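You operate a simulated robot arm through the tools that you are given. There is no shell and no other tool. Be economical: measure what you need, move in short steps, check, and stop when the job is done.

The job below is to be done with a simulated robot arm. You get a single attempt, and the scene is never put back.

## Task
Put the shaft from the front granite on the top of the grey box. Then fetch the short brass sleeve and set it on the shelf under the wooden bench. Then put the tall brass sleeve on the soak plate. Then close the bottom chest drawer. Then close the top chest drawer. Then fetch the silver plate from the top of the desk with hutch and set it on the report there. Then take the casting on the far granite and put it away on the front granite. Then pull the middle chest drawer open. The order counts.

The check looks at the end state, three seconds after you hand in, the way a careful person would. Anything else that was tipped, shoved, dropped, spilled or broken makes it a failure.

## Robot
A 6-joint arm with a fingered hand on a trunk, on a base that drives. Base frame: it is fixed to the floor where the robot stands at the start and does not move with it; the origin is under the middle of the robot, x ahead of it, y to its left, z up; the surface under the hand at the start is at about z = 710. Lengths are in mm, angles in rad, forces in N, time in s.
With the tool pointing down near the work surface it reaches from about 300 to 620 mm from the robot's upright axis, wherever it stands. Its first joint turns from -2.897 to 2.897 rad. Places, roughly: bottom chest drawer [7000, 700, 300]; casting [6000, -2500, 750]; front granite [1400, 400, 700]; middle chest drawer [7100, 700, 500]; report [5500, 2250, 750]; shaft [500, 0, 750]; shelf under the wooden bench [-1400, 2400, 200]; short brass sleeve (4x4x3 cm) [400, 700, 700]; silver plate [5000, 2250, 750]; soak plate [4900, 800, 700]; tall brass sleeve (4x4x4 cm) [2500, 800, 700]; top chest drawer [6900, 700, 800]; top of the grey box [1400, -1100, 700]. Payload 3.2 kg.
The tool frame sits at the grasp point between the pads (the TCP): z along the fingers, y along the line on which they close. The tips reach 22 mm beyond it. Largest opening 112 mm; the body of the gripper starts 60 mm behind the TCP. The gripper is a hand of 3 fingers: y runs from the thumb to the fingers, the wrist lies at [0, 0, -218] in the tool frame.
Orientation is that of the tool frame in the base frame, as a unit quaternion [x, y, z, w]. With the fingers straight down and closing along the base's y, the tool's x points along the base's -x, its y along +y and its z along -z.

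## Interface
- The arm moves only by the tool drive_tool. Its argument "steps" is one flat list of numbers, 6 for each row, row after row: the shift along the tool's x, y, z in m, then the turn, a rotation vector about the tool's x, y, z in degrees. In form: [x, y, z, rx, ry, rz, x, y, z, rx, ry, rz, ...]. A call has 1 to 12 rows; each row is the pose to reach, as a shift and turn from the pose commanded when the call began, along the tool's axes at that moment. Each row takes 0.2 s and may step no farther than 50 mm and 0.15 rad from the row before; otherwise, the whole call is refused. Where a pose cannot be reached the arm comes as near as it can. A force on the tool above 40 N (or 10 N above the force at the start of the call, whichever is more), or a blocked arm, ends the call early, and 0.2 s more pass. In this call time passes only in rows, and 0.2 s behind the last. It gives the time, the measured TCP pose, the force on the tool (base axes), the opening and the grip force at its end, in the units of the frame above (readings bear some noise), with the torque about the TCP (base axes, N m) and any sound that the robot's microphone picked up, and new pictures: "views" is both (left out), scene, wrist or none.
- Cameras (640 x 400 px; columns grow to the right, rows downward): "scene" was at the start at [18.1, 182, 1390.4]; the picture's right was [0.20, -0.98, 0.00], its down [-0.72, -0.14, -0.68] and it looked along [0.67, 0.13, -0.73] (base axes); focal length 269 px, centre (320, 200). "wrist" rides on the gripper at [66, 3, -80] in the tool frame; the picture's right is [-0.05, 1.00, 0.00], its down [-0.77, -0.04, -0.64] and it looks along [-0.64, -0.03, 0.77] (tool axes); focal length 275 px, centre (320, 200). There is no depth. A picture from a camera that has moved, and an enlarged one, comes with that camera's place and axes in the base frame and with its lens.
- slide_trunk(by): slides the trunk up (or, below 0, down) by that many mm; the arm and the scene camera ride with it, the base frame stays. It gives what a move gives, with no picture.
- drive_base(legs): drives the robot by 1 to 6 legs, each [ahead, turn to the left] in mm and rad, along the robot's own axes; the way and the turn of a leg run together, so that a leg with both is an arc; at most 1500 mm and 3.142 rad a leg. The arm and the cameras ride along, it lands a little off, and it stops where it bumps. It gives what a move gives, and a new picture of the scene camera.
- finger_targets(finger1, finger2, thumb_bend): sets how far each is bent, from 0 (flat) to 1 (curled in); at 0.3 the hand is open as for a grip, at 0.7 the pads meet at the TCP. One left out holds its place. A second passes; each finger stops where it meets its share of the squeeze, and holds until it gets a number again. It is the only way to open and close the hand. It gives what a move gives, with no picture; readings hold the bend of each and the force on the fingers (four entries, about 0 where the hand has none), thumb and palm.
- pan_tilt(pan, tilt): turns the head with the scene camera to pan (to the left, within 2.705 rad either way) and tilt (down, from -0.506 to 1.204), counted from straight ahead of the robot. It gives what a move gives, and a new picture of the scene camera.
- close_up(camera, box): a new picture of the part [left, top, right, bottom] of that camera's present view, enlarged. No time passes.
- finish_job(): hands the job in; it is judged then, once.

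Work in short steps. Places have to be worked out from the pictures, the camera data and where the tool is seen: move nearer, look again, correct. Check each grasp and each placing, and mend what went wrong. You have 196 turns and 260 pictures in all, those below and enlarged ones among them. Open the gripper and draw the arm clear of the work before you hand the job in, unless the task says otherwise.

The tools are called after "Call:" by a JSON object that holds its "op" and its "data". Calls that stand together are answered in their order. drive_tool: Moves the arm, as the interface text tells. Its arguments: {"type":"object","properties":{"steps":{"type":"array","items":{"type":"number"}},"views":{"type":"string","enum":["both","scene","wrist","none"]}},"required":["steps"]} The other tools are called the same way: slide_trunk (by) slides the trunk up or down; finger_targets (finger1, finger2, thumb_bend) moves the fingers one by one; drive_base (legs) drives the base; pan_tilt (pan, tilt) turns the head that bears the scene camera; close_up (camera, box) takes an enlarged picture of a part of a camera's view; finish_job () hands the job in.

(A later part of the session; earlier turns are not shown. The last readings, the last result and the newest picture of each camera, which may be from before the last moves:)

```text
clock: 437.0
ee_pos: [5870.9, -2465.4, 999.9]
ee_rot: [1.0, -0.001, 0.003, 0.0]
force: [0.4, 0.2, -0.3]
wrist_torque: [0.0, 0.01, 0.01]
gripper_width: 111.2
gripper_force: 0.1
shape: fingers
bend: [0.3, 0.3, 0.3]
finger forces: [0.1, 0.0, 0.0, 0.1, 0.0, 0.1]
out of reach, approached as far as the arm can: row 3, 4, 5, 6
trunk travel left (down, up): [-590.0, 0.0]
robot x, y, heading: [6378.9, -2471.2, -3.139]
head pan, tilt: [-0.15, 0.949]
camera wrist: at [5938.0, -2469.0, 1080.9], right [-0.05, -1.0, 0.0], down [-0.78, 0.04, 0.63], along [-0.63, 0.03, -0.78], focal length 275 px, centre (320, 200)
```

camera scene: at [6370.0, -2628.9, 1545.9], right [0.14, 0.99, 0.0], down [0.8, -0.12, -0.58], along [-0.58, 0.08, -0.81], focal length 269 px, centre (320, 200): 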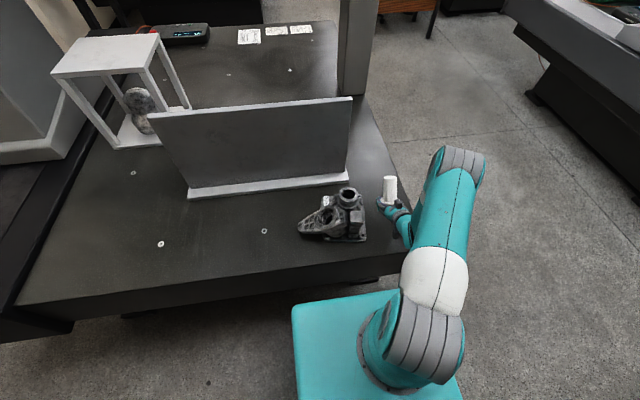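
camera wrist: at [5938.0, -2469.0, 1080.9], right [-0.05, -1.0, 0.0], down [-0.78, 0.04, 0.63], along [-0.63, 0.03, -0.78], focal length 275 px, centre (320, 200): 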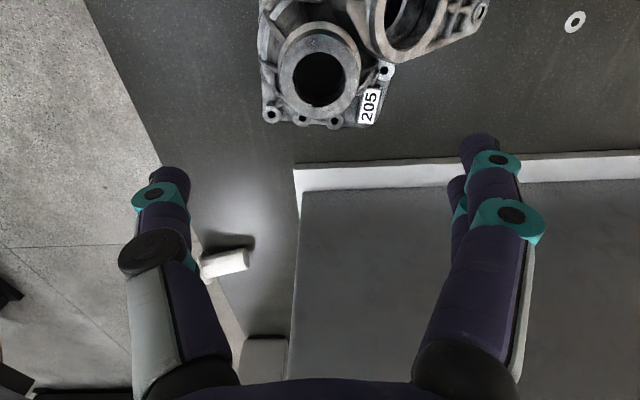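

Neck rim at ≈[5879,−2466]. Shift 8 mm and descend to z≈848.

Call:
{"op": "drive_tool", "data": {"steps": [0.004, 0, 0.04, 0, 0, 0, 0.008, 0, 0.08, 0, 0, 0, 0.008, 0, 0.12, 0, 0, 0, 0.008, 0, 0.14, 0, 0, 0, 0.008, 0, 0.152, 0, 0, 0], "views": "wrist"}}

```text
clock: 438.2
ee_pos: [5869.0, -2465.8, 854.9]
ee_rot: [1.0, -0.002, 0.008, 0.021]
force: [-0.9, 0.0, -0.5]
wrist_torque: [-0.01, 0.0, -0.02]
gripper_width: 111.4
gripper_force: 0.0
shape: fingers
bend: [0.3, 0.3, 0.3]
finger forces: [0.0, 0.1, 0.0, 0.0, 0.0, 0.0]
out of reach, approached as far as the arm can: row 2, 3, 4, 5
trunk travel left (down, up): [-590.0, 0.0]
robot x, y, heading: [6379.4, -2476.3, -3.134]
head pan, tilt: [-0.15, 0.949]
camera wrist: at [5935.2, -2465.9, 936.0], right [-0.05, -1.0, 0.04], down [-0.78, 0.06, 0.62], along [-0.62, 0.0, -0.78], focal length 275 px, centre (320, 200)
```

wrist: 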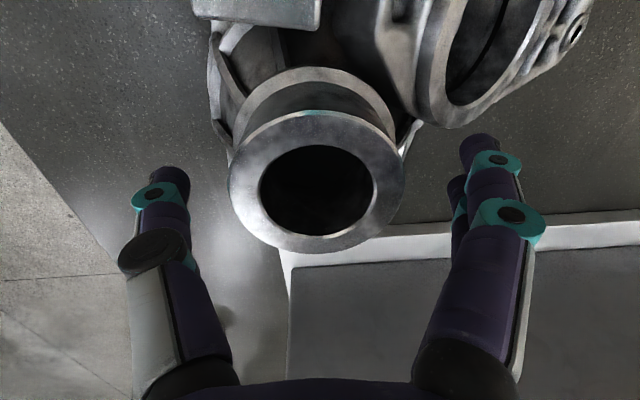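

I'm 14 mm short in x with a slight tilt. Correct both.

Call:
{"op": "drive_tool", "data": {"steps": [0.007, 0, 0, 1.2, -0.5, 0, 0.014, 0, 0, 2.4, -0.9, 0], "views": "none"}}

```text
clock: 438.8
ee_pos: [5869.0, -2466.0, 854.9]
ee_rot: [1.0, -0.001, 0.008, 0.021]
force: [0.2, -0.2, -0.8]
wrist_torque: [0.0, -0.01, 0.0]
gripper_width: 111.5
gripper_force: 0.0
shape: fingers
bend: [0.3, 0.3, 0.3]
finger forces: [0.1, 0.1, 0.0, 0.0, 0.1, 0.0]
out of reach, approached as far as the arm can: row 1, 2
trunk travel left (down, up): [-590.0, 0.0]
robot x, y, heading: [6382.2, -2474.3, -3.137]
head pan, tilt: [-0.15, 0.949]
```

Arm is at a joint limit, but the base and trunk can make the correction: back 14 mm and lower the trunk 8 mm.

Call:
{"op": "drive_base", "data": {"legs": [[-14, 0]]}}

Call:
{"op": "slide_trunk", "data": {"by": -8}}

Call:
{"op": "close_up", "data": {"camera": "wrist", "box": [120, 60, 520, 310]}}

```text
clock: 439.5
ee_pos: [5885.7, -2466.5, 854.7]
ee_rot: [1.0, -0.001, 0.008, 0.021]
force: [0.1, 0.0, 0.4]
wrist_torque: [0.03, 0.03, 0.0]
gripper_width: 111.2
gripper_force: 0.0
shape: fingers
bend: [0.3, 0.3, 0.3]
finger forces: [0.0, 0.0, 0.0, 0.2, 0.0, 0.0]
trunk travel left (down, up): [-590.0, 0.0]
robot x, y, heading: [6398.7, -2474.0, -3.139]
head pan, tilt: [-0.15, 0.949]
camera scene: at [6385.6, -2628.9, 1545.8], right [0.14, 0.99, 0.0], down [0.8, -0.12, -0.58], along [-0.58, 0.08, -0.81], focal length 269 px, centre (320, 200)
```

scene: 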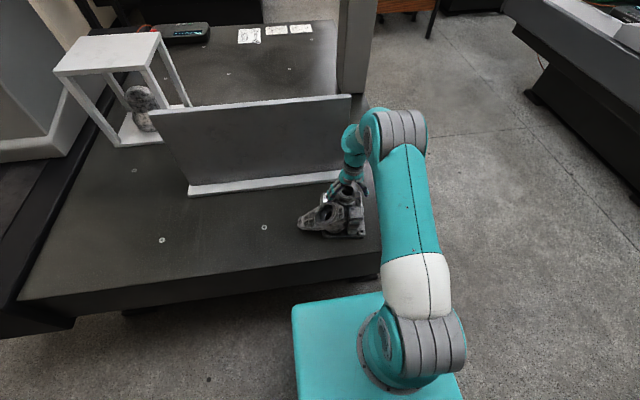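

```text
clock: 440.1
ee_pos: [5883.5, -2466.2, 845.9]
ee_rot: [1.0, -0.001, 0.007, 0.021]
force: [0.1, 0.1, -0.5]
wrist_torque: [-0.01, 0.0, 0.03]
gripper_width: 111.3
gripper_force: 0.1
shape: fingers
bend: [0.3, 0.3, 0.3]
finger forces: [0.0, 0.0, 0.1, 0.0, 0.0, 0.0]
trunk travel left (down, up): [-582.0, 8.0]
robot x, y, heading: [6397.0, -2474.3, -3.136]
head pan, tilt: [-0.15, 0.949]
```

```text
1.60 times, centred on (320, 185) of wrist
camera zoom: at [5949.6, -2465.9, 928.3], right [-0.05, -1.0, 0.04], down [-0.78, 0.06, 0.62], along [-0.62, 0.0, -0.78], focal length 440 px, centre (320, 224)
```

zoom: 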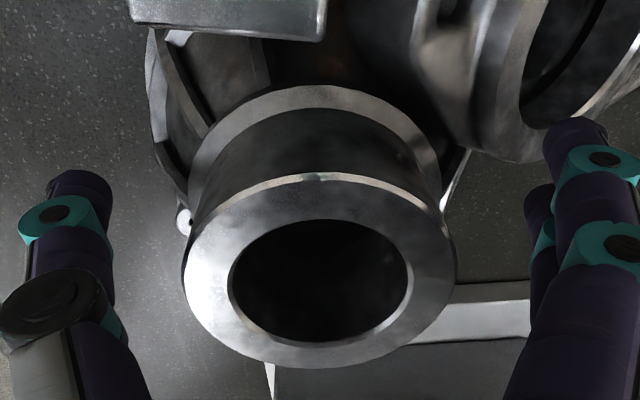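

Centred within 4 mm. Grip firmly.

Call:
{"op": "finger_targets", "data": {"finger1": 0.55, "finger2": 0.55, "thumb_bend": 0.55}}

Call:
{"op": "finger_targets", "data": {"finger1": 0.75, "finger2": 0.75, "thumb_bend": 0.75}}

Call:
{"op": "slide_trunk", "data": {"by": 8}}

Call:
{"op": "close_up", "data": {"camera": "wrist", "box": [120, 60, 520, 310]}}

```text
clock: 441.1
ee_pos: [5882.6, -2466.6, 847.2]
ee_rot: [1.0, -0.001, 0.007, 0.021]
force: [-3.5, -3.7, 10.0]
wrist_torque: [-0.5, -0.04, -0.3]
gripper_width: 67.2
gripper_force: 9.2
shape: fingers
bend: [0.45, 0.51, 0.51]
finger forces: [11.0, 2.7, 0.0, 0.0, 4.9, 0.0]
trunk travel left (down, up): [-582.0, 8.0]
robot x, y, heading: [6398.4, -2470.7, -3.134]
head pan, tilt: [-0.15, 0.949]
```

```text
clock: 442.1
ee_pos: [5883.9, -2465.5, 847.2]
ee_rot: [1.0, -0.001, 0.007, 0.022]
force: [-3.9, 9.0, 7.2]
wrist_torque: [-0.45, -0.07, -0.41]
gripper_width: 65.1
gripper_force: 23.6
shape: fingers
bend: [0.45, 0.51, 0.58]
finger forces: [12.4, 9.2, 0.1, 0.1, 24.3, 0.0]
trunk travel left (down, up): [-582.0, 8.0]
robot x, y, heading: [6396.6, -2475.2, -3.136]
head pan, tilt: [-0.15, 0.949]
```

```text
clock: 442.7
ee_pos: [5884.1, -2466.5, 853.4]
ee_rot: [1.0, 0.0, 0.01, 0.02]
force: [0.6, -1.2, -16.4]
wrist_torque: [-0.05, -0.14, 0.03]
gripper_width: 51.6
gripper_force: 18.7
shape: fingers
bend: [0.51, 0.47, 0.6]
finger forces: [6.8, 14.0, 0.1, 0.1, 17.1, 0.0]
trunk travel left (down, up): [-590.0, 0.0]
robot x, y, heading: [6394.1, -2476.0, -3.135]
head pan, tilt: [-0.15, 0.949]
```

```text
1.60 times, centred on (320, 185) of wrist
camera zoom: at [5949.4, -2466.0, 934.6], right [-0.05, -1.0, 0.04], down [-0.78, 0.06, 0.62], along [-0.62, 0.0, -0.79], focal length 440 px, centre (320, 224)
```

zoom: 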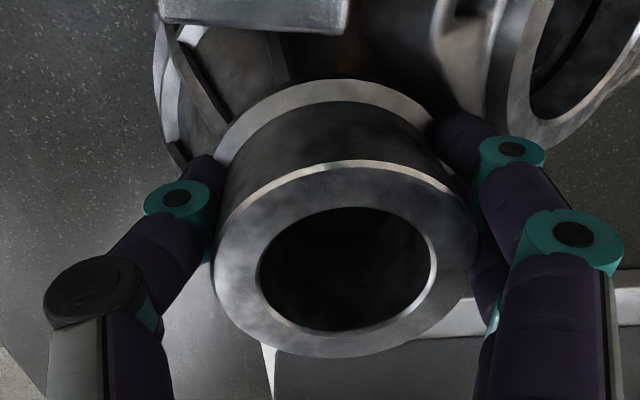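

Holding. Max the squeeze and lift 40 mm with the arm.

Call:
{"op": "finger_targets", "data": {"finger1": 0.95, "finger2": 0.95, "thumb_bend": 0.95}}

Call:
{"op": "drive_tool", "data": {"steps": [0, 0, -0.01, 0, 0, 0, 0, 0, -0.02, 0, 0, 0, 0, 0, -0.03, 0, 0, 0, 0, 0, -0.04, 0, 0, 0], "views": "wrist"}}

```text
clock: 443.7
ee_pos: [5883.0, -2465.1, 855.1]
ee_rot: [1.0, -0.001, 0.008, 0.021]
force: [1.6, 2.2, -13.5]
wrist_torque: [-0.14, -0.04, 0.07]
gripper_width: 46.4
gripper_force: 23.3
shape: fingers
bend: [0.52, 0.46, 0.59]
finger forces: [10.9, 11.7, 0.0, 0.0, 23.5, 0.1]
trunk travel left (down, up): [-590.0, 0.0]
robot x, y, heading: [6393.5, -2472.9, -3.135]
head pan, tilt: [-0.15, 0.949]
```

```text
clock: 444.7
ee_pos: [5882.3, -2463.9, 893.5]
ee_rot: [1.0, 0.0, 0.009, 0.02]
force: [0.4, 0.3, -20.5]
wrist_torque: [0.34, -0.03, 0.02]
gripper_width: 46.3
gripper_force: 23.1
shape: fingers
bend: [0.51, 0.45, 0.59]
finger forces: [10.4, 13.2, 0.1, 0.0, 22.9, 0.0]
trunk travel left (down, up): [-590.0, 0.0]
robot x, y, heading: [6393.2, -2472.3, -3.136]
head pan, tilt: [-0.15, 0.949]
camera wrist: at [5947.7, -2464.0, 975.7], right [-0.05, -1.0, 0.04], down [-0.78, 0.06, 0.62], along [-0.62, 0.0, -0.78], focal length 275 px, centre (320, 200)
```

wrist: 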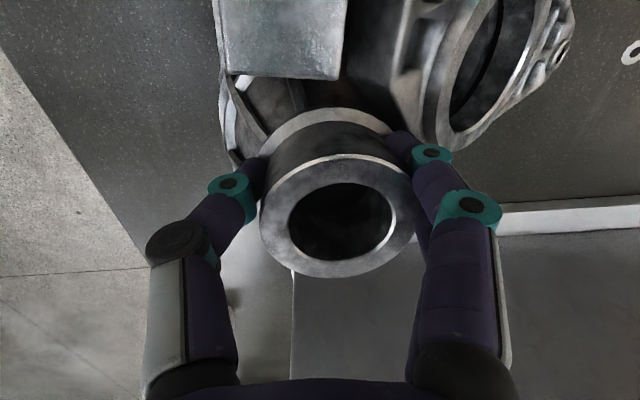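

Casting held (≈2 kg). Raise 60 mm more and start the drive back through the gap by the chest.

Call:
{"op": "drive_tool", "data": {"steps": [0, 0, -0.02, 0, 0, 0, 0, 0, -0.04, 0, 0, 0, 0, 0, -0.06, 0, 0, 0], "views": "none"}}

Call:
{"op": "drive_base", "data": {"legs": [[-120, 0], [0, -1.571]]}}

Call:
{"op": "close_up", "data": {"camera": "wrist", "box": [0, 0, 640, 400]}}

```text
clock: 445.5
ee_pos: [5881.4, -2461.8, 953.3]
ee_rot: [1.0, -0.002, 0.009, 0.021]
force: [-0.2, -0.2, -20.0]
wrist_torque: [0.38, 0.01, 0.0]
gripper_width: 46.3
gripper_force: 23.7
shape: fingers
bend: [0.51, 0.45, 0.59]
finger forces: [10.2, 13.3, 0.1, 0.0, 22.8, 0.0]
trunk travel left (down, up): [-590.0, 0.0]
robot x, y, heading: [6396.5, -2473.8, -3.135]
head pan, tilt: [-0.15, 0.949]
```

```text
clock: 450.5
ee_pos: [6528.4, -1959.1, 953.4]
ee_rot: [-0.705, 0.709, 0.008, -0.021]
force: [0.3, -0.3, -20.2]
wrist_torque: [-0.04, -0.31, 0.0]
gripper_width: 46.0
gripper_force: 22.4
shape: fingers
bend: [0.51, 0.45, 0.59]
finger forces: [10.5, 13.8, 0.0, 0.0, 21.8, 0.1]
trunk travel left (down, up): [-590.0, 0.0]
robot x, y, heading: [6515.5, -2474.4, 1.578]
head pan, tilt: [-0.15, 0.949]
camera scene: at [6361.6, -2459.5, 1545.8], right [0.99, -0.15, 0.0], down [-0.12, -0.81, -0.58], along [0.09, 0.57, -0.81], focal length 269 px, centre (320, 200)
```

scene: 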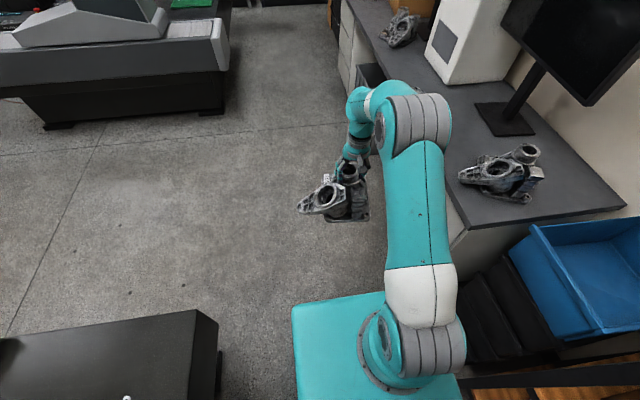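

```text
1.00 times, centred on (320, 200) of wrist (not enlarged: the box is as wide or as high as the picture)
camera zoom: at [6531.2, -2024.5, 1035.0], right [-1.0, 0.05, 0.04], down [0.07, 0.78, 0.62], along [0.0, 0.62, -0.78], focal length 275 px, centre (320, 200)
```

zoom: 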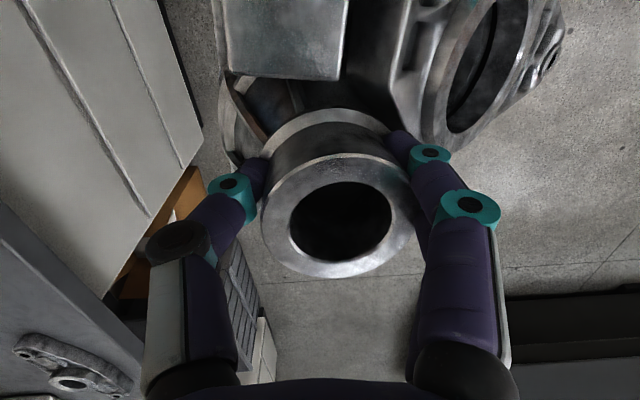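

Grip is steady. Continue to y≈1350 and turn left to face −x.

Call:
{"op": "drive_base", "data": {"legs": [[1500, 0], [1500, 0], [825, 0], [0, 1.564]]}}

```text
clock: 472.8
ee_pos: [5991.3, 1376.1, 953.1]
ee_rot: [1.0, -0.008, 0.008, 0.02]
force: [-0.4, 0.3, -20.9]
wrist_torque: [0.31, -0.04, -0.07]
gripper_width: 45.5
gripper_force: 23.3
shape: fingers
bend: [0.51, 0.45, 0.59]
finger forces: [10.2, 13.9, 0.0, 0.1, 21.5, 0.1]
trunk travel left (down, up): [-590.0, 0.0]
robot x, y, heading: [6509.6, 1355.8, 3.132]
head pan, tilt: [-0.15, 0.949]
camera scene: at [6490.0, 1201.8, 1545.7], right [0.16, 0.99, 0.0], down [0.8, -0.13, -0.58], along [-0.57, 0.09, -0.81], focal length 269 px, centre (320, 200)
```

scene: 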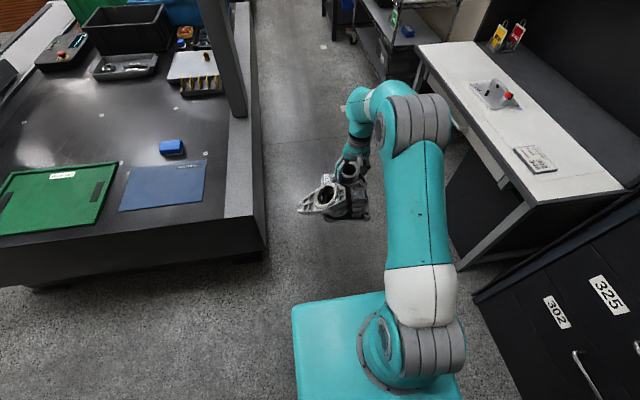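

Steady. Drive −x to x≈3150, then down to y≈930 and face −x toward the far end of the front granite.

Call:
{"op": "drive_base", "data": {"legs": [[1500, 0], [1500, 0], [360, 0], [0, 1.58], [460, 0], [0, -1.571]]}}

Call:
{"op": "pan_tilt", "data": {"pan": 0.0, "tilt": 0.7}}

```text
clock: 499.2
ee_pos: [2630.7, 959.4, 953.1]
ee_rot: [1.0, -0.012, 0.01, 0.021]
force: [0.1, 0.2, -20.6]
wrist_torque: [0.3, -0.09, -0.02]
gripper_width: 44.7
gripper_force: 22.3
shape: fingers
bend: [0.52, 0.45, 0.59]
finger forces: [9.8, 13.9, 0.1, 0.0, 21.0, 0.0]
trunk travel left (down, up): [-590.0, 0.0]
robot x, y, heading: [3142.8, 938.0, 3.124]
head pan, tilt: [-0.15, 0.949]
camera scene: at [3127.4, 781.6, 1545.8], right [0.17, 0.99, 0.0], down [0.8, -0.14, -0.58], along [-0.57, 0.1, -0.81], focal length 269 px, centre (320, 200)
```

scene: 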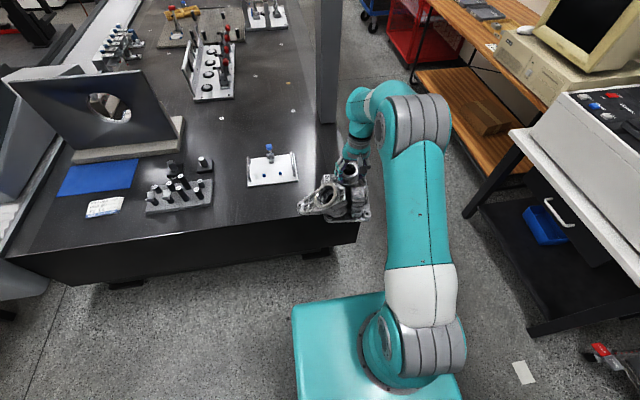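

```text
clock: 500.0
ee_pos: [2631.2, 959.9, 953.8]
ee_rot: [1.0, -0.012, 0.008, 0.022]
force: [-0.3, 0.4, -20.7]
wrist_torque: [0.3, -0.11, -0.02]
gripper_width: 44.5
gripper_force: 22.5
shape: fingers
bend: [0.52, 0.45, 0.59]
finger forces: [10.1, 14.0, 0.1, 0.1, 21.3, 0.0]
trunk travel left (down, up): [-590.0, 0.0]
robot x, y, heading: [3144.3, 939.0, 3.126]
head pan, tilt: [0.0, 0.7]
camera scene: at [3114.3, 770.7, 1565.5], right [0.02, 1.0, 0.0], down [0.65, -0.01, -0.76], along [-0.76, 0.01, -0.65], focal length 269 px, centre (320, 200)
```

scene: 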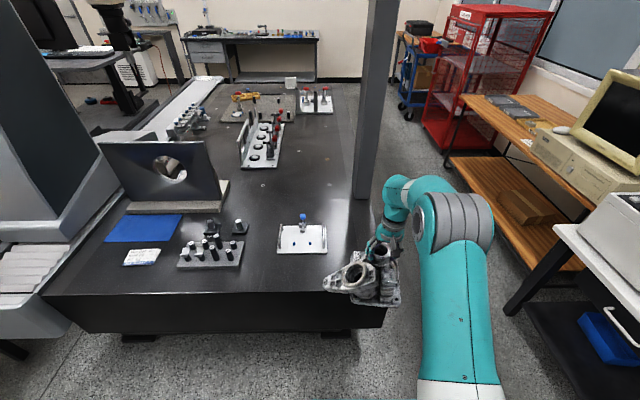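

Drive 115 mm forward and shift the arm 60 mm toward −y so the casting is over free granite.

Call:
{"op": "drive_base", "data": {"legs": [[115, 0]]}}

Call:
{"op": "drive_tool", "data": {"steps": [0, 0.02, 0, 0, 0, 0, 0, 0.04, 0, 0, 0, 0, 0, 0.06, 0, 0, 0, 0], "views": "scene"}}

```text
clock: 501.2
ee_pos: [2516.5, 961.9, 952.2]
ee_rot: [1.0, -0.012, 0.01, 0.021]
force: [1.2, -0.4, -20.8]
wrist_torque: [0.3, -0.15, 0.03]
gripper_width: 44.1
gripper_force: 23.3
shape: fingers
bend: [0.52, 0.45, 0.59]
finger forces: [10.5, 14.3, 0.0, 0.0, 21.1, 0.1]
trunk travel left (down, up): [-590.0, 0.0]
robot x, y, heading: [3029.8, 940.4, 3.121]
head pan, tilt: [0.0, 0.7]
camera scene: at [2997.8, 772.7, 1565.5], right [0.02, 1.0, 0.0], down [0.65, -0.01, -0.76], along [-0.76, 0.01, -0.65], focal length 269 px, centre (320, 200)
```

scene: 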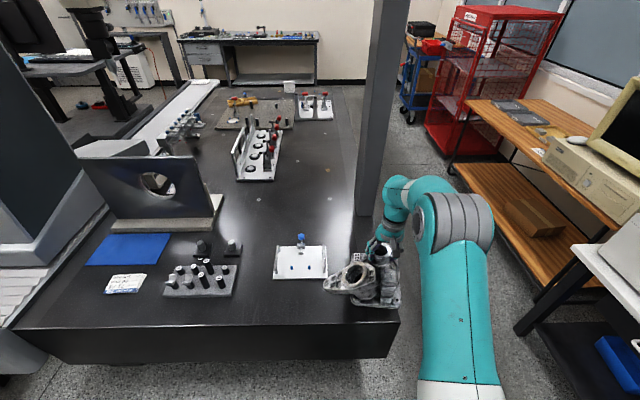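

```text
clock: 502.0
ee_pos: [2513.9, 901.3, 956.1]
ee_rot: [1.0, -0.012, 0.01, 0.02]
force: [0.5, 0.1, -21.2]
wrist_torque: [0.35, -0.09, -0.01]
gripper_width: 44.4
gripper_force: 23.0
shape: fingers
bend: [0.52, 0.45, 0.59]
finger forces: [10.6, 13.5, 0.0, 0.0, 21.5, 0.1]
trunk travel left (down, up): [-590.0, 0.0]
robot x, y, heading: [3025.8, 938.4, 3.127]
head pan, tilt: [0.0, 0.7]
camera scene: at [2998.9, 771.4, 1565.4], right [0.02, 1.0, 0.0], down [0.65, -0.01, -0.76], along [-0.76, 0.01, -0.65], focal length 269 px, centre (320, 200)
```

scene: 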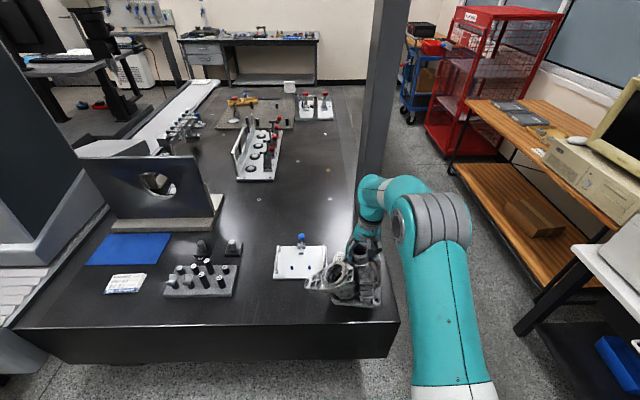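

Good placement over free space. Lower with the trunk.

Call:
{"op": "slide_trunk", "data": {"by": -85}}

Call:
{"op": "slide_trunk", "data": {"by": -8}}

Call:
{"op": "close_up", "data": {"camera": "scene", "box": [240, 180, 480, 330]}}

```text
clock: 503.2
ee_pos: [2515.8, 903.3, 870.7]
ee_rot: [1.0, -0.013, 0.01, 0.021]
force: [0.2, 0.3, -20.4]
wrist_torque: [0.27, -0.08, -0.03]
gripper_width: 44.2
gripper_force: 22.3
shape: fingers
bend: [0.52, 0.45, 0.59]
finger forces: [10.4, 13.3, 0.0, 0.0, 20.8, 0.1]
trunk travel left (down, up): [-505.0, 85.0]
robot x, y, heading: [3031.0, 940.4, 3.128]
head pan, tilt: [0.0, 0.7]
```

```text
clock: 503.8
ee_pos: [2514.9, 903.7, 862.8]
ee_rot: [1.0, -0.013, 0.009, 0.022]
force: [-1.7, 0.3, -16.7]
wrist_torque: [0.03, -0.06, -0.07]
gripper_width: 44.1
gripper_force: 21.2
shape: fingers
bend: [0.52, 0.45, 0.59]
finger forces: [9.8, 12.6, 0.0, 0.0, 20.7, 0.1]
trunk travel left (down, up): [-497.0, 93.0]
robot x, y, heading: [3031.1, 932.6, 3.121]
head pan, tilt: [0.0, 0.7]
```

```text
2.67 times, centred on (360, 255) of scene
camera zoom: at [2999.2, 772.5, 1472.5], right [0.02, 1.0, 0.0], down [0.65, -0.01, -0.76], along [-0.76, 0.01, -0.65], focal length 718 px, centre (213, 53)
```

zoom: 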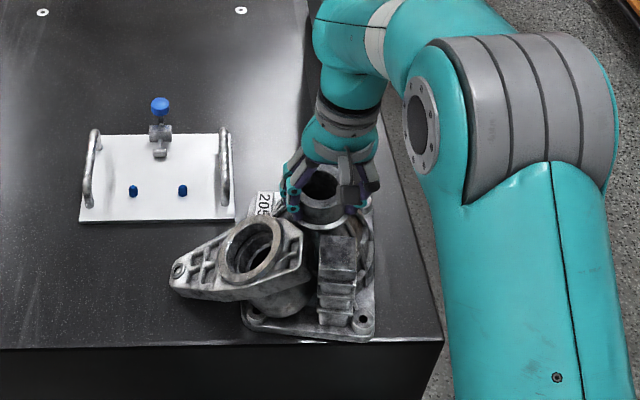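

The base is too close to the granite's end edge. Lift 20, move 38 mm further in and 10 mm toward +y, then lower again.

Call:
{"op": "slide_trunk", "data": {"by": 20}}

Call:
{"op": "drive_base", "data": {"legs": [[38, 0]]}}

Call:
{"op": "drive_tool", "data": {"steps": [0, -0.01, 0, 0, 0, 0], "views": "none"}}

Call:
{"op": "close_up", "data": {"camera": "scene", "box": [240, 180, 480, 330]}}

```text
clock: 504.4
ee_pos: [2515.1, 901.7, 882.6]
ee_rot: [1.0, -0.013, 0.011, 0.021]
force: [0.0, -0.6, -20.4]
wrist_torque: [0.32, -0.04, 0.0]
gripper_width: 43.8
gripper_force: 22.2
shape: fingers
bend: [0.52, 0.45, 0.59]
finger forces: [10.4, 13.5, 0.0, 0.1, 20.8, 0.1]
trunk travel left (down, up): [-517.0, 73.0]
robot x, y, heading: [3030.3, 937.0, 3.124]
head pan, tilt: [0.0, 0.7]
```

```text
clock: 505.3
ee_pos: [2476.0, 903.9, 881.3]
ee_rot: [1.0, -0.012, 0.011, 0.02]
force: [1.8, 0.3, -21.4]
wrist_torque: [0.25, -0.14, 0.05]
gripper_width: 43.8
gripper_force: 22.1
shape: fingers
bend: [0.53, 0.45, 0.59]
finger forces: [10.4, 14.1, 0.1, 0.0, 21.0, 0.1]
trunk travel left (down, up): [-517.0, 73.0]
robot x, y, heading: [2993.8, 937.5, 3.123]
head pan, tilt: [0.0, 0.7]
camera scene: at [2960.7, 773.1, 1492.5], right [0.02, 1.0, 0.0], down [0.65, -0.01, -0.76], along [-0.76, 0.01, -0.65], focal length 269 px, centre (320, 200)
```

scene: 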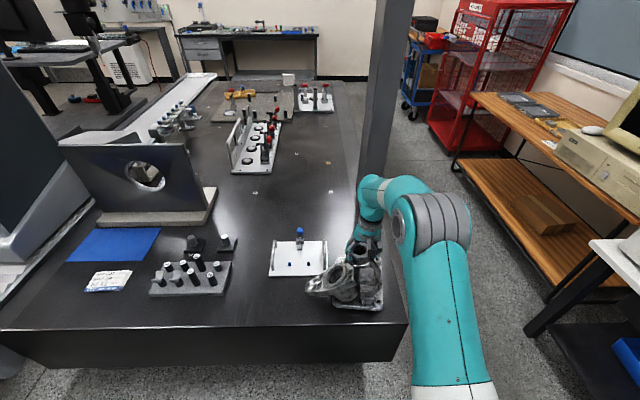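

```text
clock: 505.7
ee_pos: [2479.5, 915.0, 881.4]
ee_rot: [1.0, -0.012, 0.012, 0.021]
force: [1.3, -0.2, -20.6]
wrist_torque: [0.16, -0.13, 0.02]
gripper_width: 43.8
gripper_force: 22.5
shape: fingers
bend: [0.53, 0.45, 0.59]
finger forces: [11.3, 13.8, 0.1, 0.0, 19.6, 0.0]
trunk travel left (down, up): [-517.0, 73.0]
robot x, y, heading: [2992.8, 939.7, 3.124]
head pan, tilt: [0.0, 0.7]
```

```text
2.67 times, centred on (360, 255) of scene
camera zoom: at [2961.2, 773.7, 1492.6], right [0.02, 1.0, 0.0], down [0.65, -0.01, -0.76], along [-0.76, 0.01, -0.65], focal length 718 px, centre (213, 53)
```

zoom: 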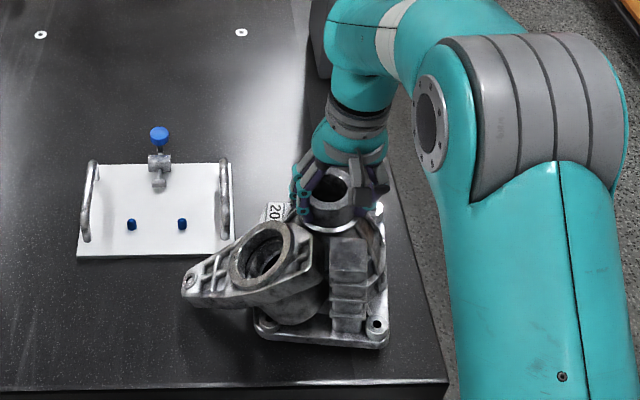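

Good spot. Lower until it rests.

Call:
{"op": "slide_trunk", "data": {"by": -20}}

Call:
{"op": "slide_trunk", "data": {"by": -6}}

Call:
{"op": "slide_trunk", "data": {"by": -4}}

Call:
{"op": "close_up", "data": {"camera": "scene", "box": [240, 180, 480, 330]}}

```text
clock: 506.4
ee_pos: [2477.2, 914.8, 862.3]
ee_rot: [1.0, -0.011, 0.009, 0.021]
force: [-3.0, 4.4, -5.5]
wrist_torque: [-0.41, 0.06, -0.13]
gripper_width: 43.1
gripper_force: 21.8
shape: fingers
bend: [0.53, 0.46, 0.59]
finger forces: [9.1, 11.2, 0.0, 0.1, 23.0, 0.0]
trunk travel left (down, up): [-497.0, 93.0]
robot x, y, heading: [2990.3, 941.5, 3.121]
head pan, tilt: [0.0, 0.7]
```

```text
clock: 506.9
ee_pos: [2478.3, 914.4, 857.0]
ee_rot: [1.0, -0.012, 0.01, 0.022]
force: [-0.1, 7.6, 1.7]
wrist_torque: [-0.49, 0.05, -0.01]
gripper_width: 42.7
gripper_force: 21.8
shape: fingers
bend: [0.56, 0.47, 0.59]
finger forces: [8.8, 9.9, 0.0, 0.0, 24.8, 0.0]
trunk travel left (down, up): [-491.0, 99.0]
robot x, y, heading: [2993.6, 936.9, 3.129]
head pan, tilt: [0.0, 0.7]
```

```text
clock: 507.4
ee_pos: [2479.5, 914.4, 854.8]
ee_rot: [1.0, -0.013, 0.007, 0.021]
force: [-2.0, 8.2, 20.0]
wrist_torque: [-0.12, 0.05, 0.11]
gripper_width: 42.5
gripper_force: 23.2
shape: fingers
bend: [0.56, 0.47, 0.59]
finger forces: [9.3, 10.3, 0.0, 0.1, 26.4, 0.1]
trunk travel left (down, up): [-487.0, 103.0]
robot x, y, heading: [2989.5, 940.5, 3.127]
head pan, tilt: [0.0, 0.7]
```

```text
2.67 times, centred on (360, 255) of scene
camera zoom: at [2965.1, 774.9, 1463.1], right [0.02, 1.0, 0.0], down [0.64, -0.01, -0.77], along [-0.77, 0.01, -0.64], focal length 718 px, centre (213, 53)
```

zoom: 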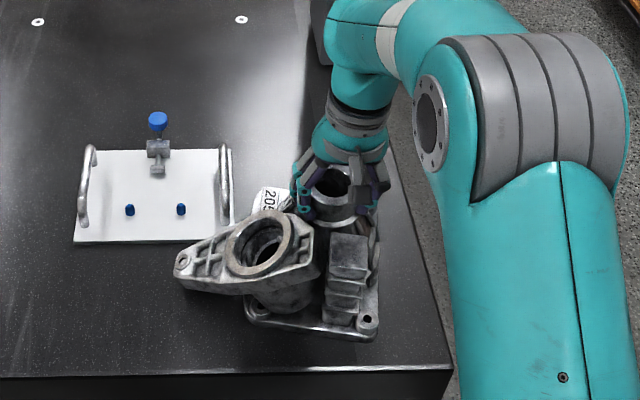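

Firmly down (20 N). Release gently and raise with the trunk.

Call:
{"op": "finger_targets", "data": {"finger1": 0.3, "finger2": 0.3, "thumb_bend": 0.3}}

Call:
{"op": "slide_trunk", "data": {"by": 103}}

Call:
{"op": "drive_base", "data": {"legs": [[-200, 0]]}}

Call:
{"op": "close_up", "data": {"camera": "scene", "box": [220, 160, 460, 310]}}

```text
clock: 508.4
ee_pos: [2478.5, 914.2, 852.9]
ee_rot: [1.0, -0.013, 0.011, 0.021]
force: [-2.5, 7.3, 2.1]
wrist_torque: [0.09, 0.02, 0.0]
gripper_width: 82.5
gripper_force: 4.6
shape: fingers
bend: [0.59, 0.3, 0.3]
finger forces: [8.8, 0.0, 0.0, 0.0, 0.0, 0.0]
trunk travel left (down, up): [-487.0, 103.0]
robot x, y, heading: [2988.0, 935.4, 3.122]
head pan, tilt: [0.0, 0.7]
```

```text
clock: 509.8
ee_pos: [2478.8, 913.2, 955.3]
ee_rot: [1.0, -0.012, 0.011, 0.022]
force: [-0.2, -0.6, 0.5]
wrist_torque: [-0.01, 0.02, 0.03]
gripper_width: 111.2
gripper_force: 0.0
shape: fingers
bend: [0.3, 0.3, 0.3]
finger forces: [0.1, 0.0, 0.0, 0.0, 0.0, 0.1]
trunk travel left (down, up): [-590.0, 0.0]
robot x, y, heading: [2988.5, 939.2, 3.127]
head pan, tilt: [0.0, 0.7]
```

```text
clock: 511.4
ee_pos: [2680.4, 909.0, 956.1]
ee_rot: [1.0, -0.012, 0.009, 0.021]
force: [-1.1, -0.2, 1.1]
wrist_torque: [0.0, -0.02, -0.02]
gripper_width: 111.3
gripper_force: 0.1
shape: fingers
bend: [0.3, 0.3, 0.3]
finger forces: [0.0, 0.0, 0.1, 0.1, 0.1, 0.1]
trunk travel left (down, up): [-590.0, 0.0]
robot x, y, heading: [3192.2, 931.7, 3.12]
head pan, tilt: [0.0, 0.7]
camera scene: at [3165.1, 769.7, 1565.6], right [0.02, 1.0, 0.0], down [0.64, -0.01, -0.77], along [-0.77, 0.01, -0.64], focal length 269 px, centre (320, 200)
```

scene: 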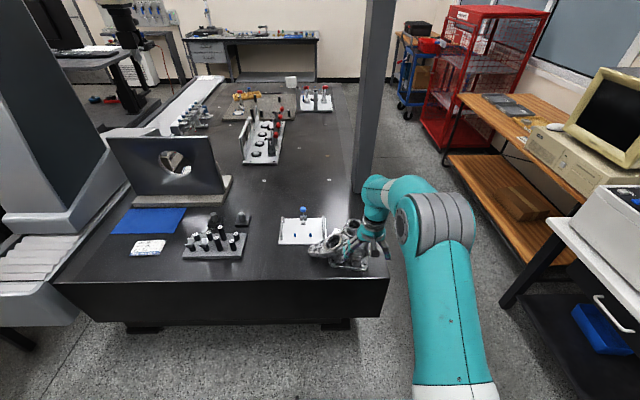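

```text
2.67 times, centred on (340, 235) of scene
camera zoom: at [3165.1, 769.7, 1565.6], right [0.02, 1.0, 0.0], down [0.64, -0.01, -0.77], along [-0.77, 0.01, -0.64], focal length 718 px, centre (267, 107)
```

zoom: 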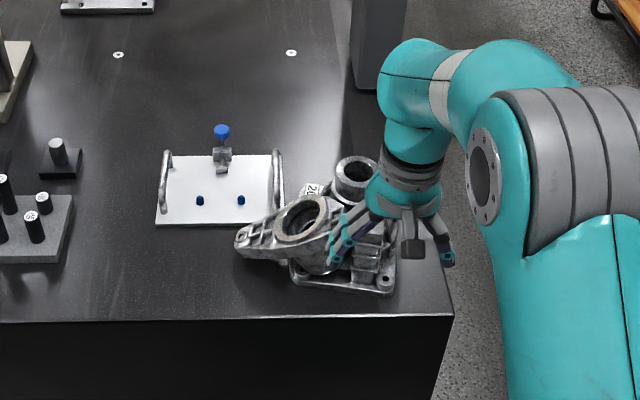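

The casting stands on the front granite. I'll fetch its plug too. Check the direct way toward −y from here.

Call:
{"op": "pan_tilt", "data": {"pan": 1.75, "tilt": 0.45}}

```text
clock: 513.2
ee_pos: [2679.8, 909.6, 955.1]
ee_rot: [1.0, -0.012, 0.011, 0.021]
force: [0.3, 0.4, 0.3]
wrist_torque: [-0.02, -0.01, -0.01]
gripper_width: 111.3
gripper_force: 0.0
shape: fingers
bend: [0.3, 0.3, 0.3]
finger forces: [0.0, 0.1, 0.0, 0.0, 0.0, 0.0]
trunk travel left (down, up): [-590.0, 0.0]
robot x, y, heading: [3192.3, 934.4, 3.123]
head pan, tilt: [1.751, 0.45]
camera scene: at [3263.7, 677.5, 1587.8], right [-0.99, -0.16, 0.0], down [-0.07, 0.43, -0.9], along [0.14, -0.89, -0.44], focal length 269 px, centre (320, 200)
```

scene: 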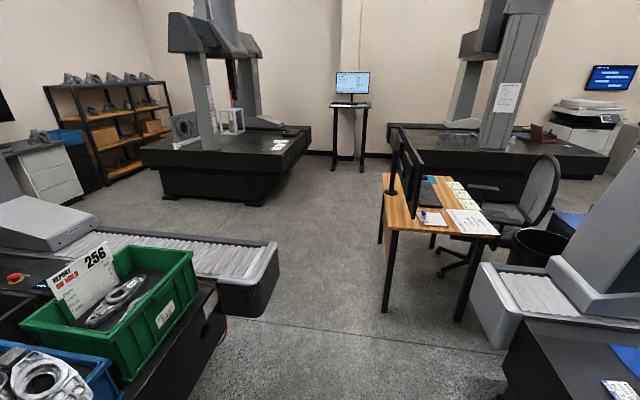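

The corridor at x≈3350 is free (desk at x<3010, conveyor end at x>3684). Take it to y≈−1780, then east.

Call:
{"op": "drive_base", "data": {"legs": [[-150, 0], [0, 1.595], [1500, 0], [1214, 0], [0, 1.571]]}}

Call:
{"op": "pan_tilt", "data": {"pan": -0.4, "tilt": 0.45}}

```text
clock: 535.1
ee_pos: [3874.8, -1748.9, 955.8]
ee_rot: [-0.007, 1.0, 0.021, -0.01]
force: [-0.5, 0.4, 0.3]
wrist_torque: [0.02, 0.06, -0.01]
gripper_width: 111.2
gripper_force: 0.0
shape: fingers
bend: [0.3, 0.3, 0.3]
finger forces: [0.0, 0.0, 0.0, 0.0, 0.0, 0.0]
trunk travel left (down, up): [-590.0, 0.0]
robot x, y, heading: [3364.2, -1795.0, 0.019]
head pan, tilt: [1.751, 0.45]
camera scene: at [3283.4, -1539.0, 1587.8], right [0.98, 0.2, 0.0], down [0.09, -0.43, -0.9], along [-0.18, 0.88, -0.44], focal length 269 px, centre (320, 200)
```

scene: 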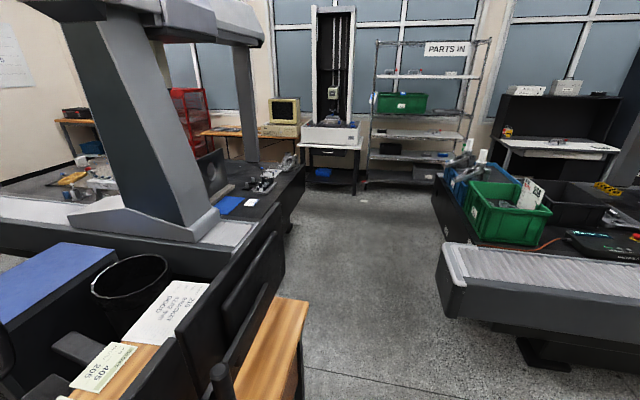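

```text
clock: 537.1
ee_pos: [3877.1, -1749.2, 955.9]
ee_rot: [-0.008, 1.0, 0.021, -0.011]
force: [0.9, 0.9, -0.1]
wrist_torque: [-0.03, 0.02, 0.0]
gripper_width: 111.1
gripper_force: 0.1
shape: fingers
bend: [0.3, 0.3, 0.3]
finger forces: [0.0, 0.0, 0.0, 0.1, 0.0, 0.1]
trunk travel left (down, up): [-590.0, 0.0]
robot x, y, heading: [3364.9, -1793.5, 0.022]
head pan, tilt: [-0.4, 0.45]
camera scene: at [3387.2, -1663.1, 1587.8], right [-0.37, -0.93, 0.0], down [-0.4, 0.16, -0.9], along [0.84, -0.33, -0.44], focal length 269 px, centre (320, 200)
```

scene: 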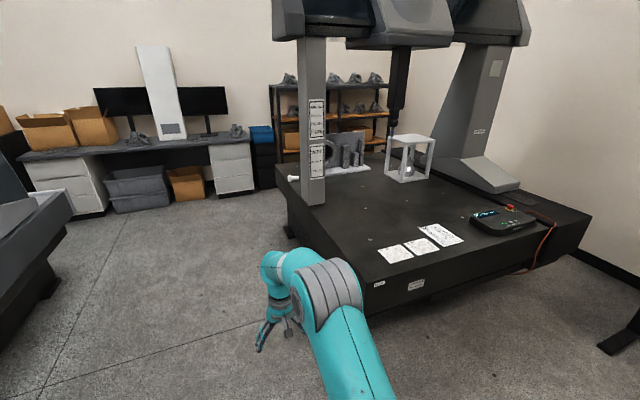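

Plug seems to be the white dot near the granite's edge. Drive east to x≈5635 and face the granite.

Call:
{"op": "drive_base", "data": {"legs": [[0, -0.022], [1500, 0], [770, 0], [0, -1.571]]}}

Call:
{"op": "drive_tool", "data": {"steps": [0, 0, 0.01, 1.2, -0.5, 0, 0, 0, 0.03, 2.4, -1, 0], "views": "wrist"}}

```text
clock: 552.6
ee_pos: [5678.6, -2315.6, 956.4]
ee_rot: [0.714, 0.7, 0.022, 0.008]
force: [0.0, 0.7, 0.3]
wrist_torque: [-0.02, 0.0, -0.02]
gripper_width: 111.3
gripper_force: 0.1
shape: fingers
bend: [0.3, 0.3, 0.3]
finger forces: [0.0, 0.0, 0.0, 0.0, 0.0, 0.1]
trunk travel left (down, up): [-590.0, 0.0]
robot x, y, heading: [5648.8, -1803.3, -1.584]
head pan, tilt: [-0.4, 0.45]
camera scene: at [5780.0, -1829.3, 1587.8], right [-0.92, 0.4, 0.0], down [0.17, 0.4, -0.9], along [-0.36, -0.83, -0.44], focal length 269 px, centre (320, 200)
```

scene: 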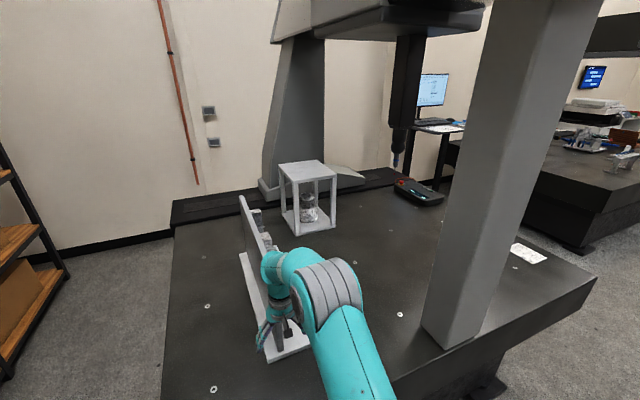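

```text
clock: 553.2
ee_pos: [5679.1, -2317.0, 925.8]
ee_rot: [0.712, 0.702, 0.006, 0.0]
force: [-0.5, -0.5, -0.9]
wrist_torque: [0.01, 0.02, -0.01]
gripper_width: 111.1
gripper_force: 0.1
shape: fingers
bend: [0.3, 0.3, 0.3]
finger forces: [0.0, 0.0, 0.0, 0.0, 0.0, 0.0]
trunk travel left (down, up): [-590.0, 0.0]
robot x, y, heading: [5651.8, -1804.0, -1.582]
head pan, tilt: [-0.4, 0.45]
camera wrist: at [5684.4, -2250.7, 1007.1], right [1.0, -0.06, 0.01], down [-0.05, -0.78, 0.63], along [-0.03, -0.63, -0.78], focal length 275 px, centre (320, 200)
```

wrist: 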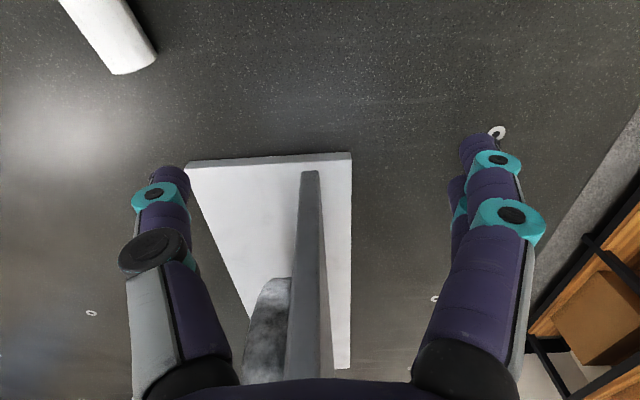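

Plug lies with its top end at ≈[5518,−2298], axis toward (−0.45,0.89). I move over a point 30 mm from its top end and align the hand across it.

Call:
{"op": "drive_tool", "data": {"steps": [0.01, -0.035, 0, 0, 0, -5.5, 0.02, -0.07, 0.01, 0, 0, -11, 0.03, -0.105, 0.03, 0, 0, -16.5, 0.04, -0.14, 0.05, 0, 0, -22, 0.0436, -0.1756, 0.07, 0, 0, -27.6], "views": "wrist"}}

```text
clock: 554.4
ee_pos: [5501.4, -2277.4, 863.2]
ee_rot: [0.525, 0.851, 0.011, 0.021]
force: [-0.2, -0.2, 0.1]
wrist_torque: [-0.02, 0.02, 0.02]
gripper_width: 111.3
gripper_force: 0.0
shape: fingers
bend: [0.3, 0.3, 0.3]
finger forces: [0.0, 0.1, 0.0, 0.1, 0.0, 0.1]
out of reach, approached as far as the arm can: row 1, 2, 3, 4, 5
trunk travel left (down, up): [-590.0, 0.0]
robot x, y, heading: [5654.0, -1805.6, -1.585]
head pan, tilt: [-0.4, 0.45]
camera wrist: at [5470.6, -2217.5, 941.3], right [0.91, 0.41, 0.04], down [0.28, -0.7, 0.65], along [0.3, -0.58, -0.76], focal length 275 px, centre (320, 200)
```

wrist: 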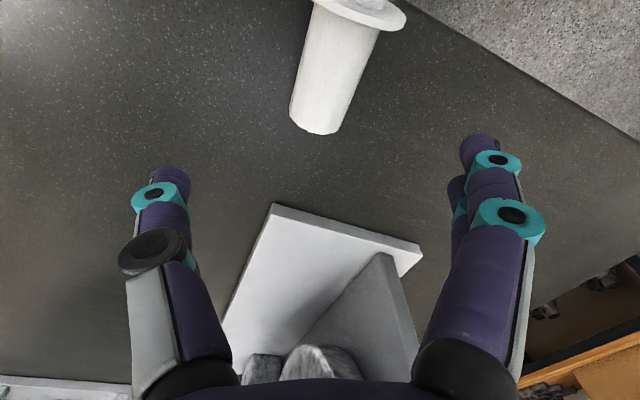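

The plug's axis is actually nearly along y (top end [5518,−2309]). Rotate back and centre over [5517,−2279].

Call:
{"op": "drive_tool", "data": {"steps": [-0.003, 0.004, 0, 0.9, 0.3, 8, -0.006, 0.009, 0, 1.8, 0.6, 16, -0.009, 0.0134, 0.02, 2.6, 0.88, 23.9], "views": "wrist"}}

```text
clock: 555.2
ee_pos: [5510.2, -2302.8, 854.6]
ee_rot: [0.691, 0.722, 0.016, 0.012]
force: [-0.1, -0.7, -0.3]
wrist_torque: [0.0, -0.04, -0.01]
gripper_width: 111.2
gripper_force: 0.0
shape: fingers
bend: [0.3, 0.3, 0.3]
finger forces: [0.0, 0.0, 0.0, 0.0, 0.0, 0.0]
out of reach, approached as far as the arm can: row 1, 2, 3
trunk travel left (down, up): [-590.0, 0.0]
robot x, y, heading: [5649.8, -1801.9, -1.581]
head pan, tilt: [-0.4, 0.45]
camera wrist: at [5508.3, -2237.1, 935.8], right [1.0, 0.0, 0.04], down [-0.03, -0.78, 0.63], along [0.03, -0.63, -0.78], focal length 275 px, centre (320, 200)
```

wrist: 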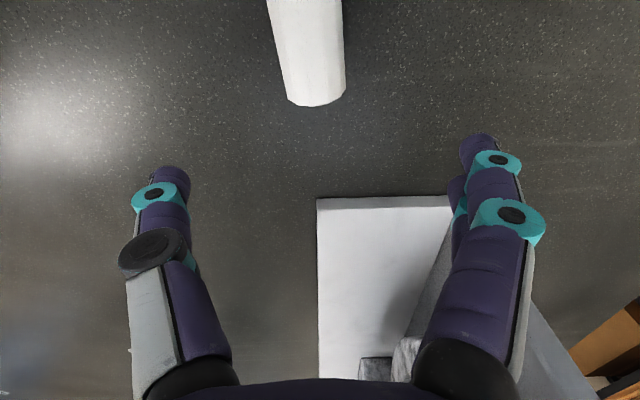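

The arm is in an awkward branch; use the base (back 27 mm) and trunk (−116 mm) for the approach.

Call:
{"op": "drive_base", "data": {"legs": [[-27, 0]]}}

Call:
{"op": "slide_trunk", "data": {"by": -114}}

Call:
{"op": "close_up", "data": {"camera": "wrist", "box": [0, 0, 640, 400]}}

```text
clock: 556.0
ee_pos: [5509.8, -2273.7, 854.4]
ee_rot: [0.69, 0.724, 0.017, 0.012]
force: [-0.1, -0.7, 0.0]
wrist_torque: [0.01, -0.02, 0.02]
gripper_width: 111.2
gripper_force: 0.1
shape: fingers
bend: [0.3, 0.3, 0.3]
finger forces: [0.0, 0.1, 0.0, 0.0, 0.1, 0.1]
trunk travel left (down, up): [-590.0, 0.0]
robot x, y, heading: [5649.0, -1777.8, -1.582]
head pan, tilt: [-0.4, 0.45]
camera scene: at [5780.4, -1800.5, 1587.8], right [-0.92, 0.4, 0.0], down [0.17, 0.4, -0.9], along [-0.36, -0.83, -0.43], focal length 269 px, centre (320, 200)
```

scene: 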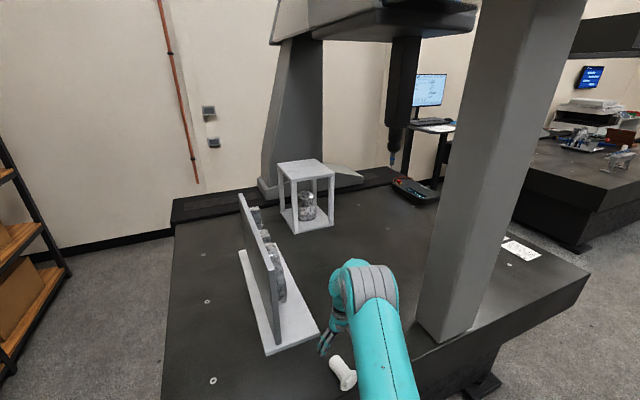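

```text
clock: 557.4
ee_pos: [5509.6, -2274.7, 740.9]
ee_rot: [0.689, 0.724, 0.017, 0.013]
force: [0.2, 0.5, -1.2]
wrist_torque: [0.01, 0.02, 0.04]
gripper_width: 111.1
gripper_force: 0.0
shape: fingers
bend: [0.3, 0.3, 0.3]
finger forces: [0.0, 0.0, 0.0, 0.0, 0.0, 0.1]
trunk travel left (down, up): [-476.0, 114.0]
robot x, y, heading: [5653.0, -1772.7, -1.583]
head pan, tilt: [-0.4, 0.45]
```

```text
1.00 times, centred on (320, 200) of wrist (not enlarged: the box is as wide or as high as the picture)
camera zoom: at [5508.4, -2209.8, 821.9], right [1.0, 0.0, 0.04], down [-0.02, -0.78, 0.63], along [0.03, -0.63, -0.78], focal length 275 px, centre (320, 200)
```

zoom: 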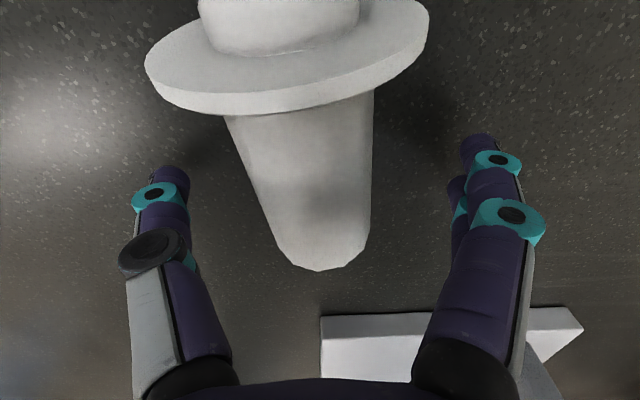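

Well centred on the plug. Grip gently (~8 N).

Call:
{"op": "finger_targets", "data": {"finger1": 0.61, "finger2": 0.61, "thumb_bend": 0.61}}

Call:
{"op": "slide_trunk", "data": {"by": 114}}

Call:
{"op": "close_up", "data": {"camera": "wrist", "box": [0, 0, 640, 400]}}

```text
clock: 558.4
ee_pos: [5511.0, -2274.9, 740.6]
ee_rot: [0.69, 0.724, 0.017, 0.012]
force: [0.1, 0.3, 0.0]
wrist_torque: [0.02, 0.06, 0.01]
gripper_width: 30.9
gripper_force: 2.7
shape: fingers
bend: [0.59, 0.58, 0.59]
finger forces: [1.0, 1.7, 0.0, 0.1, 3.0, 0.0]
trunk travel left (down, up): [-476.0, 114.0]
robot x, y, heading: [5652.3, -1774.0, -1.585]
head pan, tilt: [-0.4, 0.45]
```

```text
clock: 559.9
ee_pos: [5510.4, -2276.1, 855.0]
ee_rot: [0.69, 0.723, 0.017, 0.011]
force: [-0.4, 0.1, -0.4]
wrist_torque: [0.0, 0.02, 0.02]
gripper_width: 31.1
gripper_force: 2.9
shape: fingers
bend: [0.59, 0.58, 0.59]
finger forces: [1.1, 1.5, 0.1, 0.0, 3.1, 0.0]
trunk travel left (down, up): [-590.0, 0.0]
robot x, y, heading: [5647.7, -1776.1, -1.579]
head pan, tilt: [-0.4, 0.45]
```

```text
1.00 times, centred on (320, 200) of wrist (not enlarged: the box is as wide or as high as the picture)
camera zoom: at [5508.5, -2209.8, 935.8], right [1.0, 0.0, 0.04], down [-0.02, -0.78, 0.63], along [0.03, -0.63, -0.78], focal length 275 px, centre (320, 200)
```

zoom: 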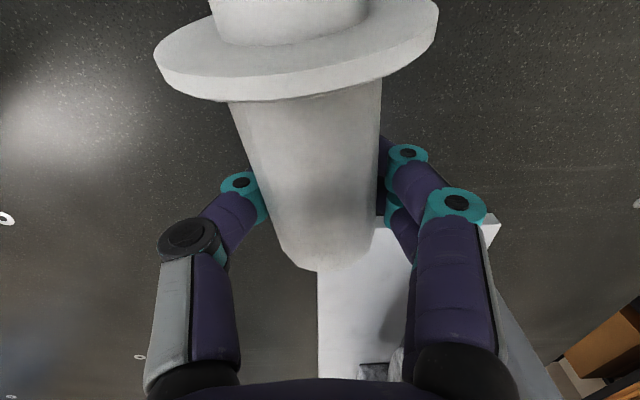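

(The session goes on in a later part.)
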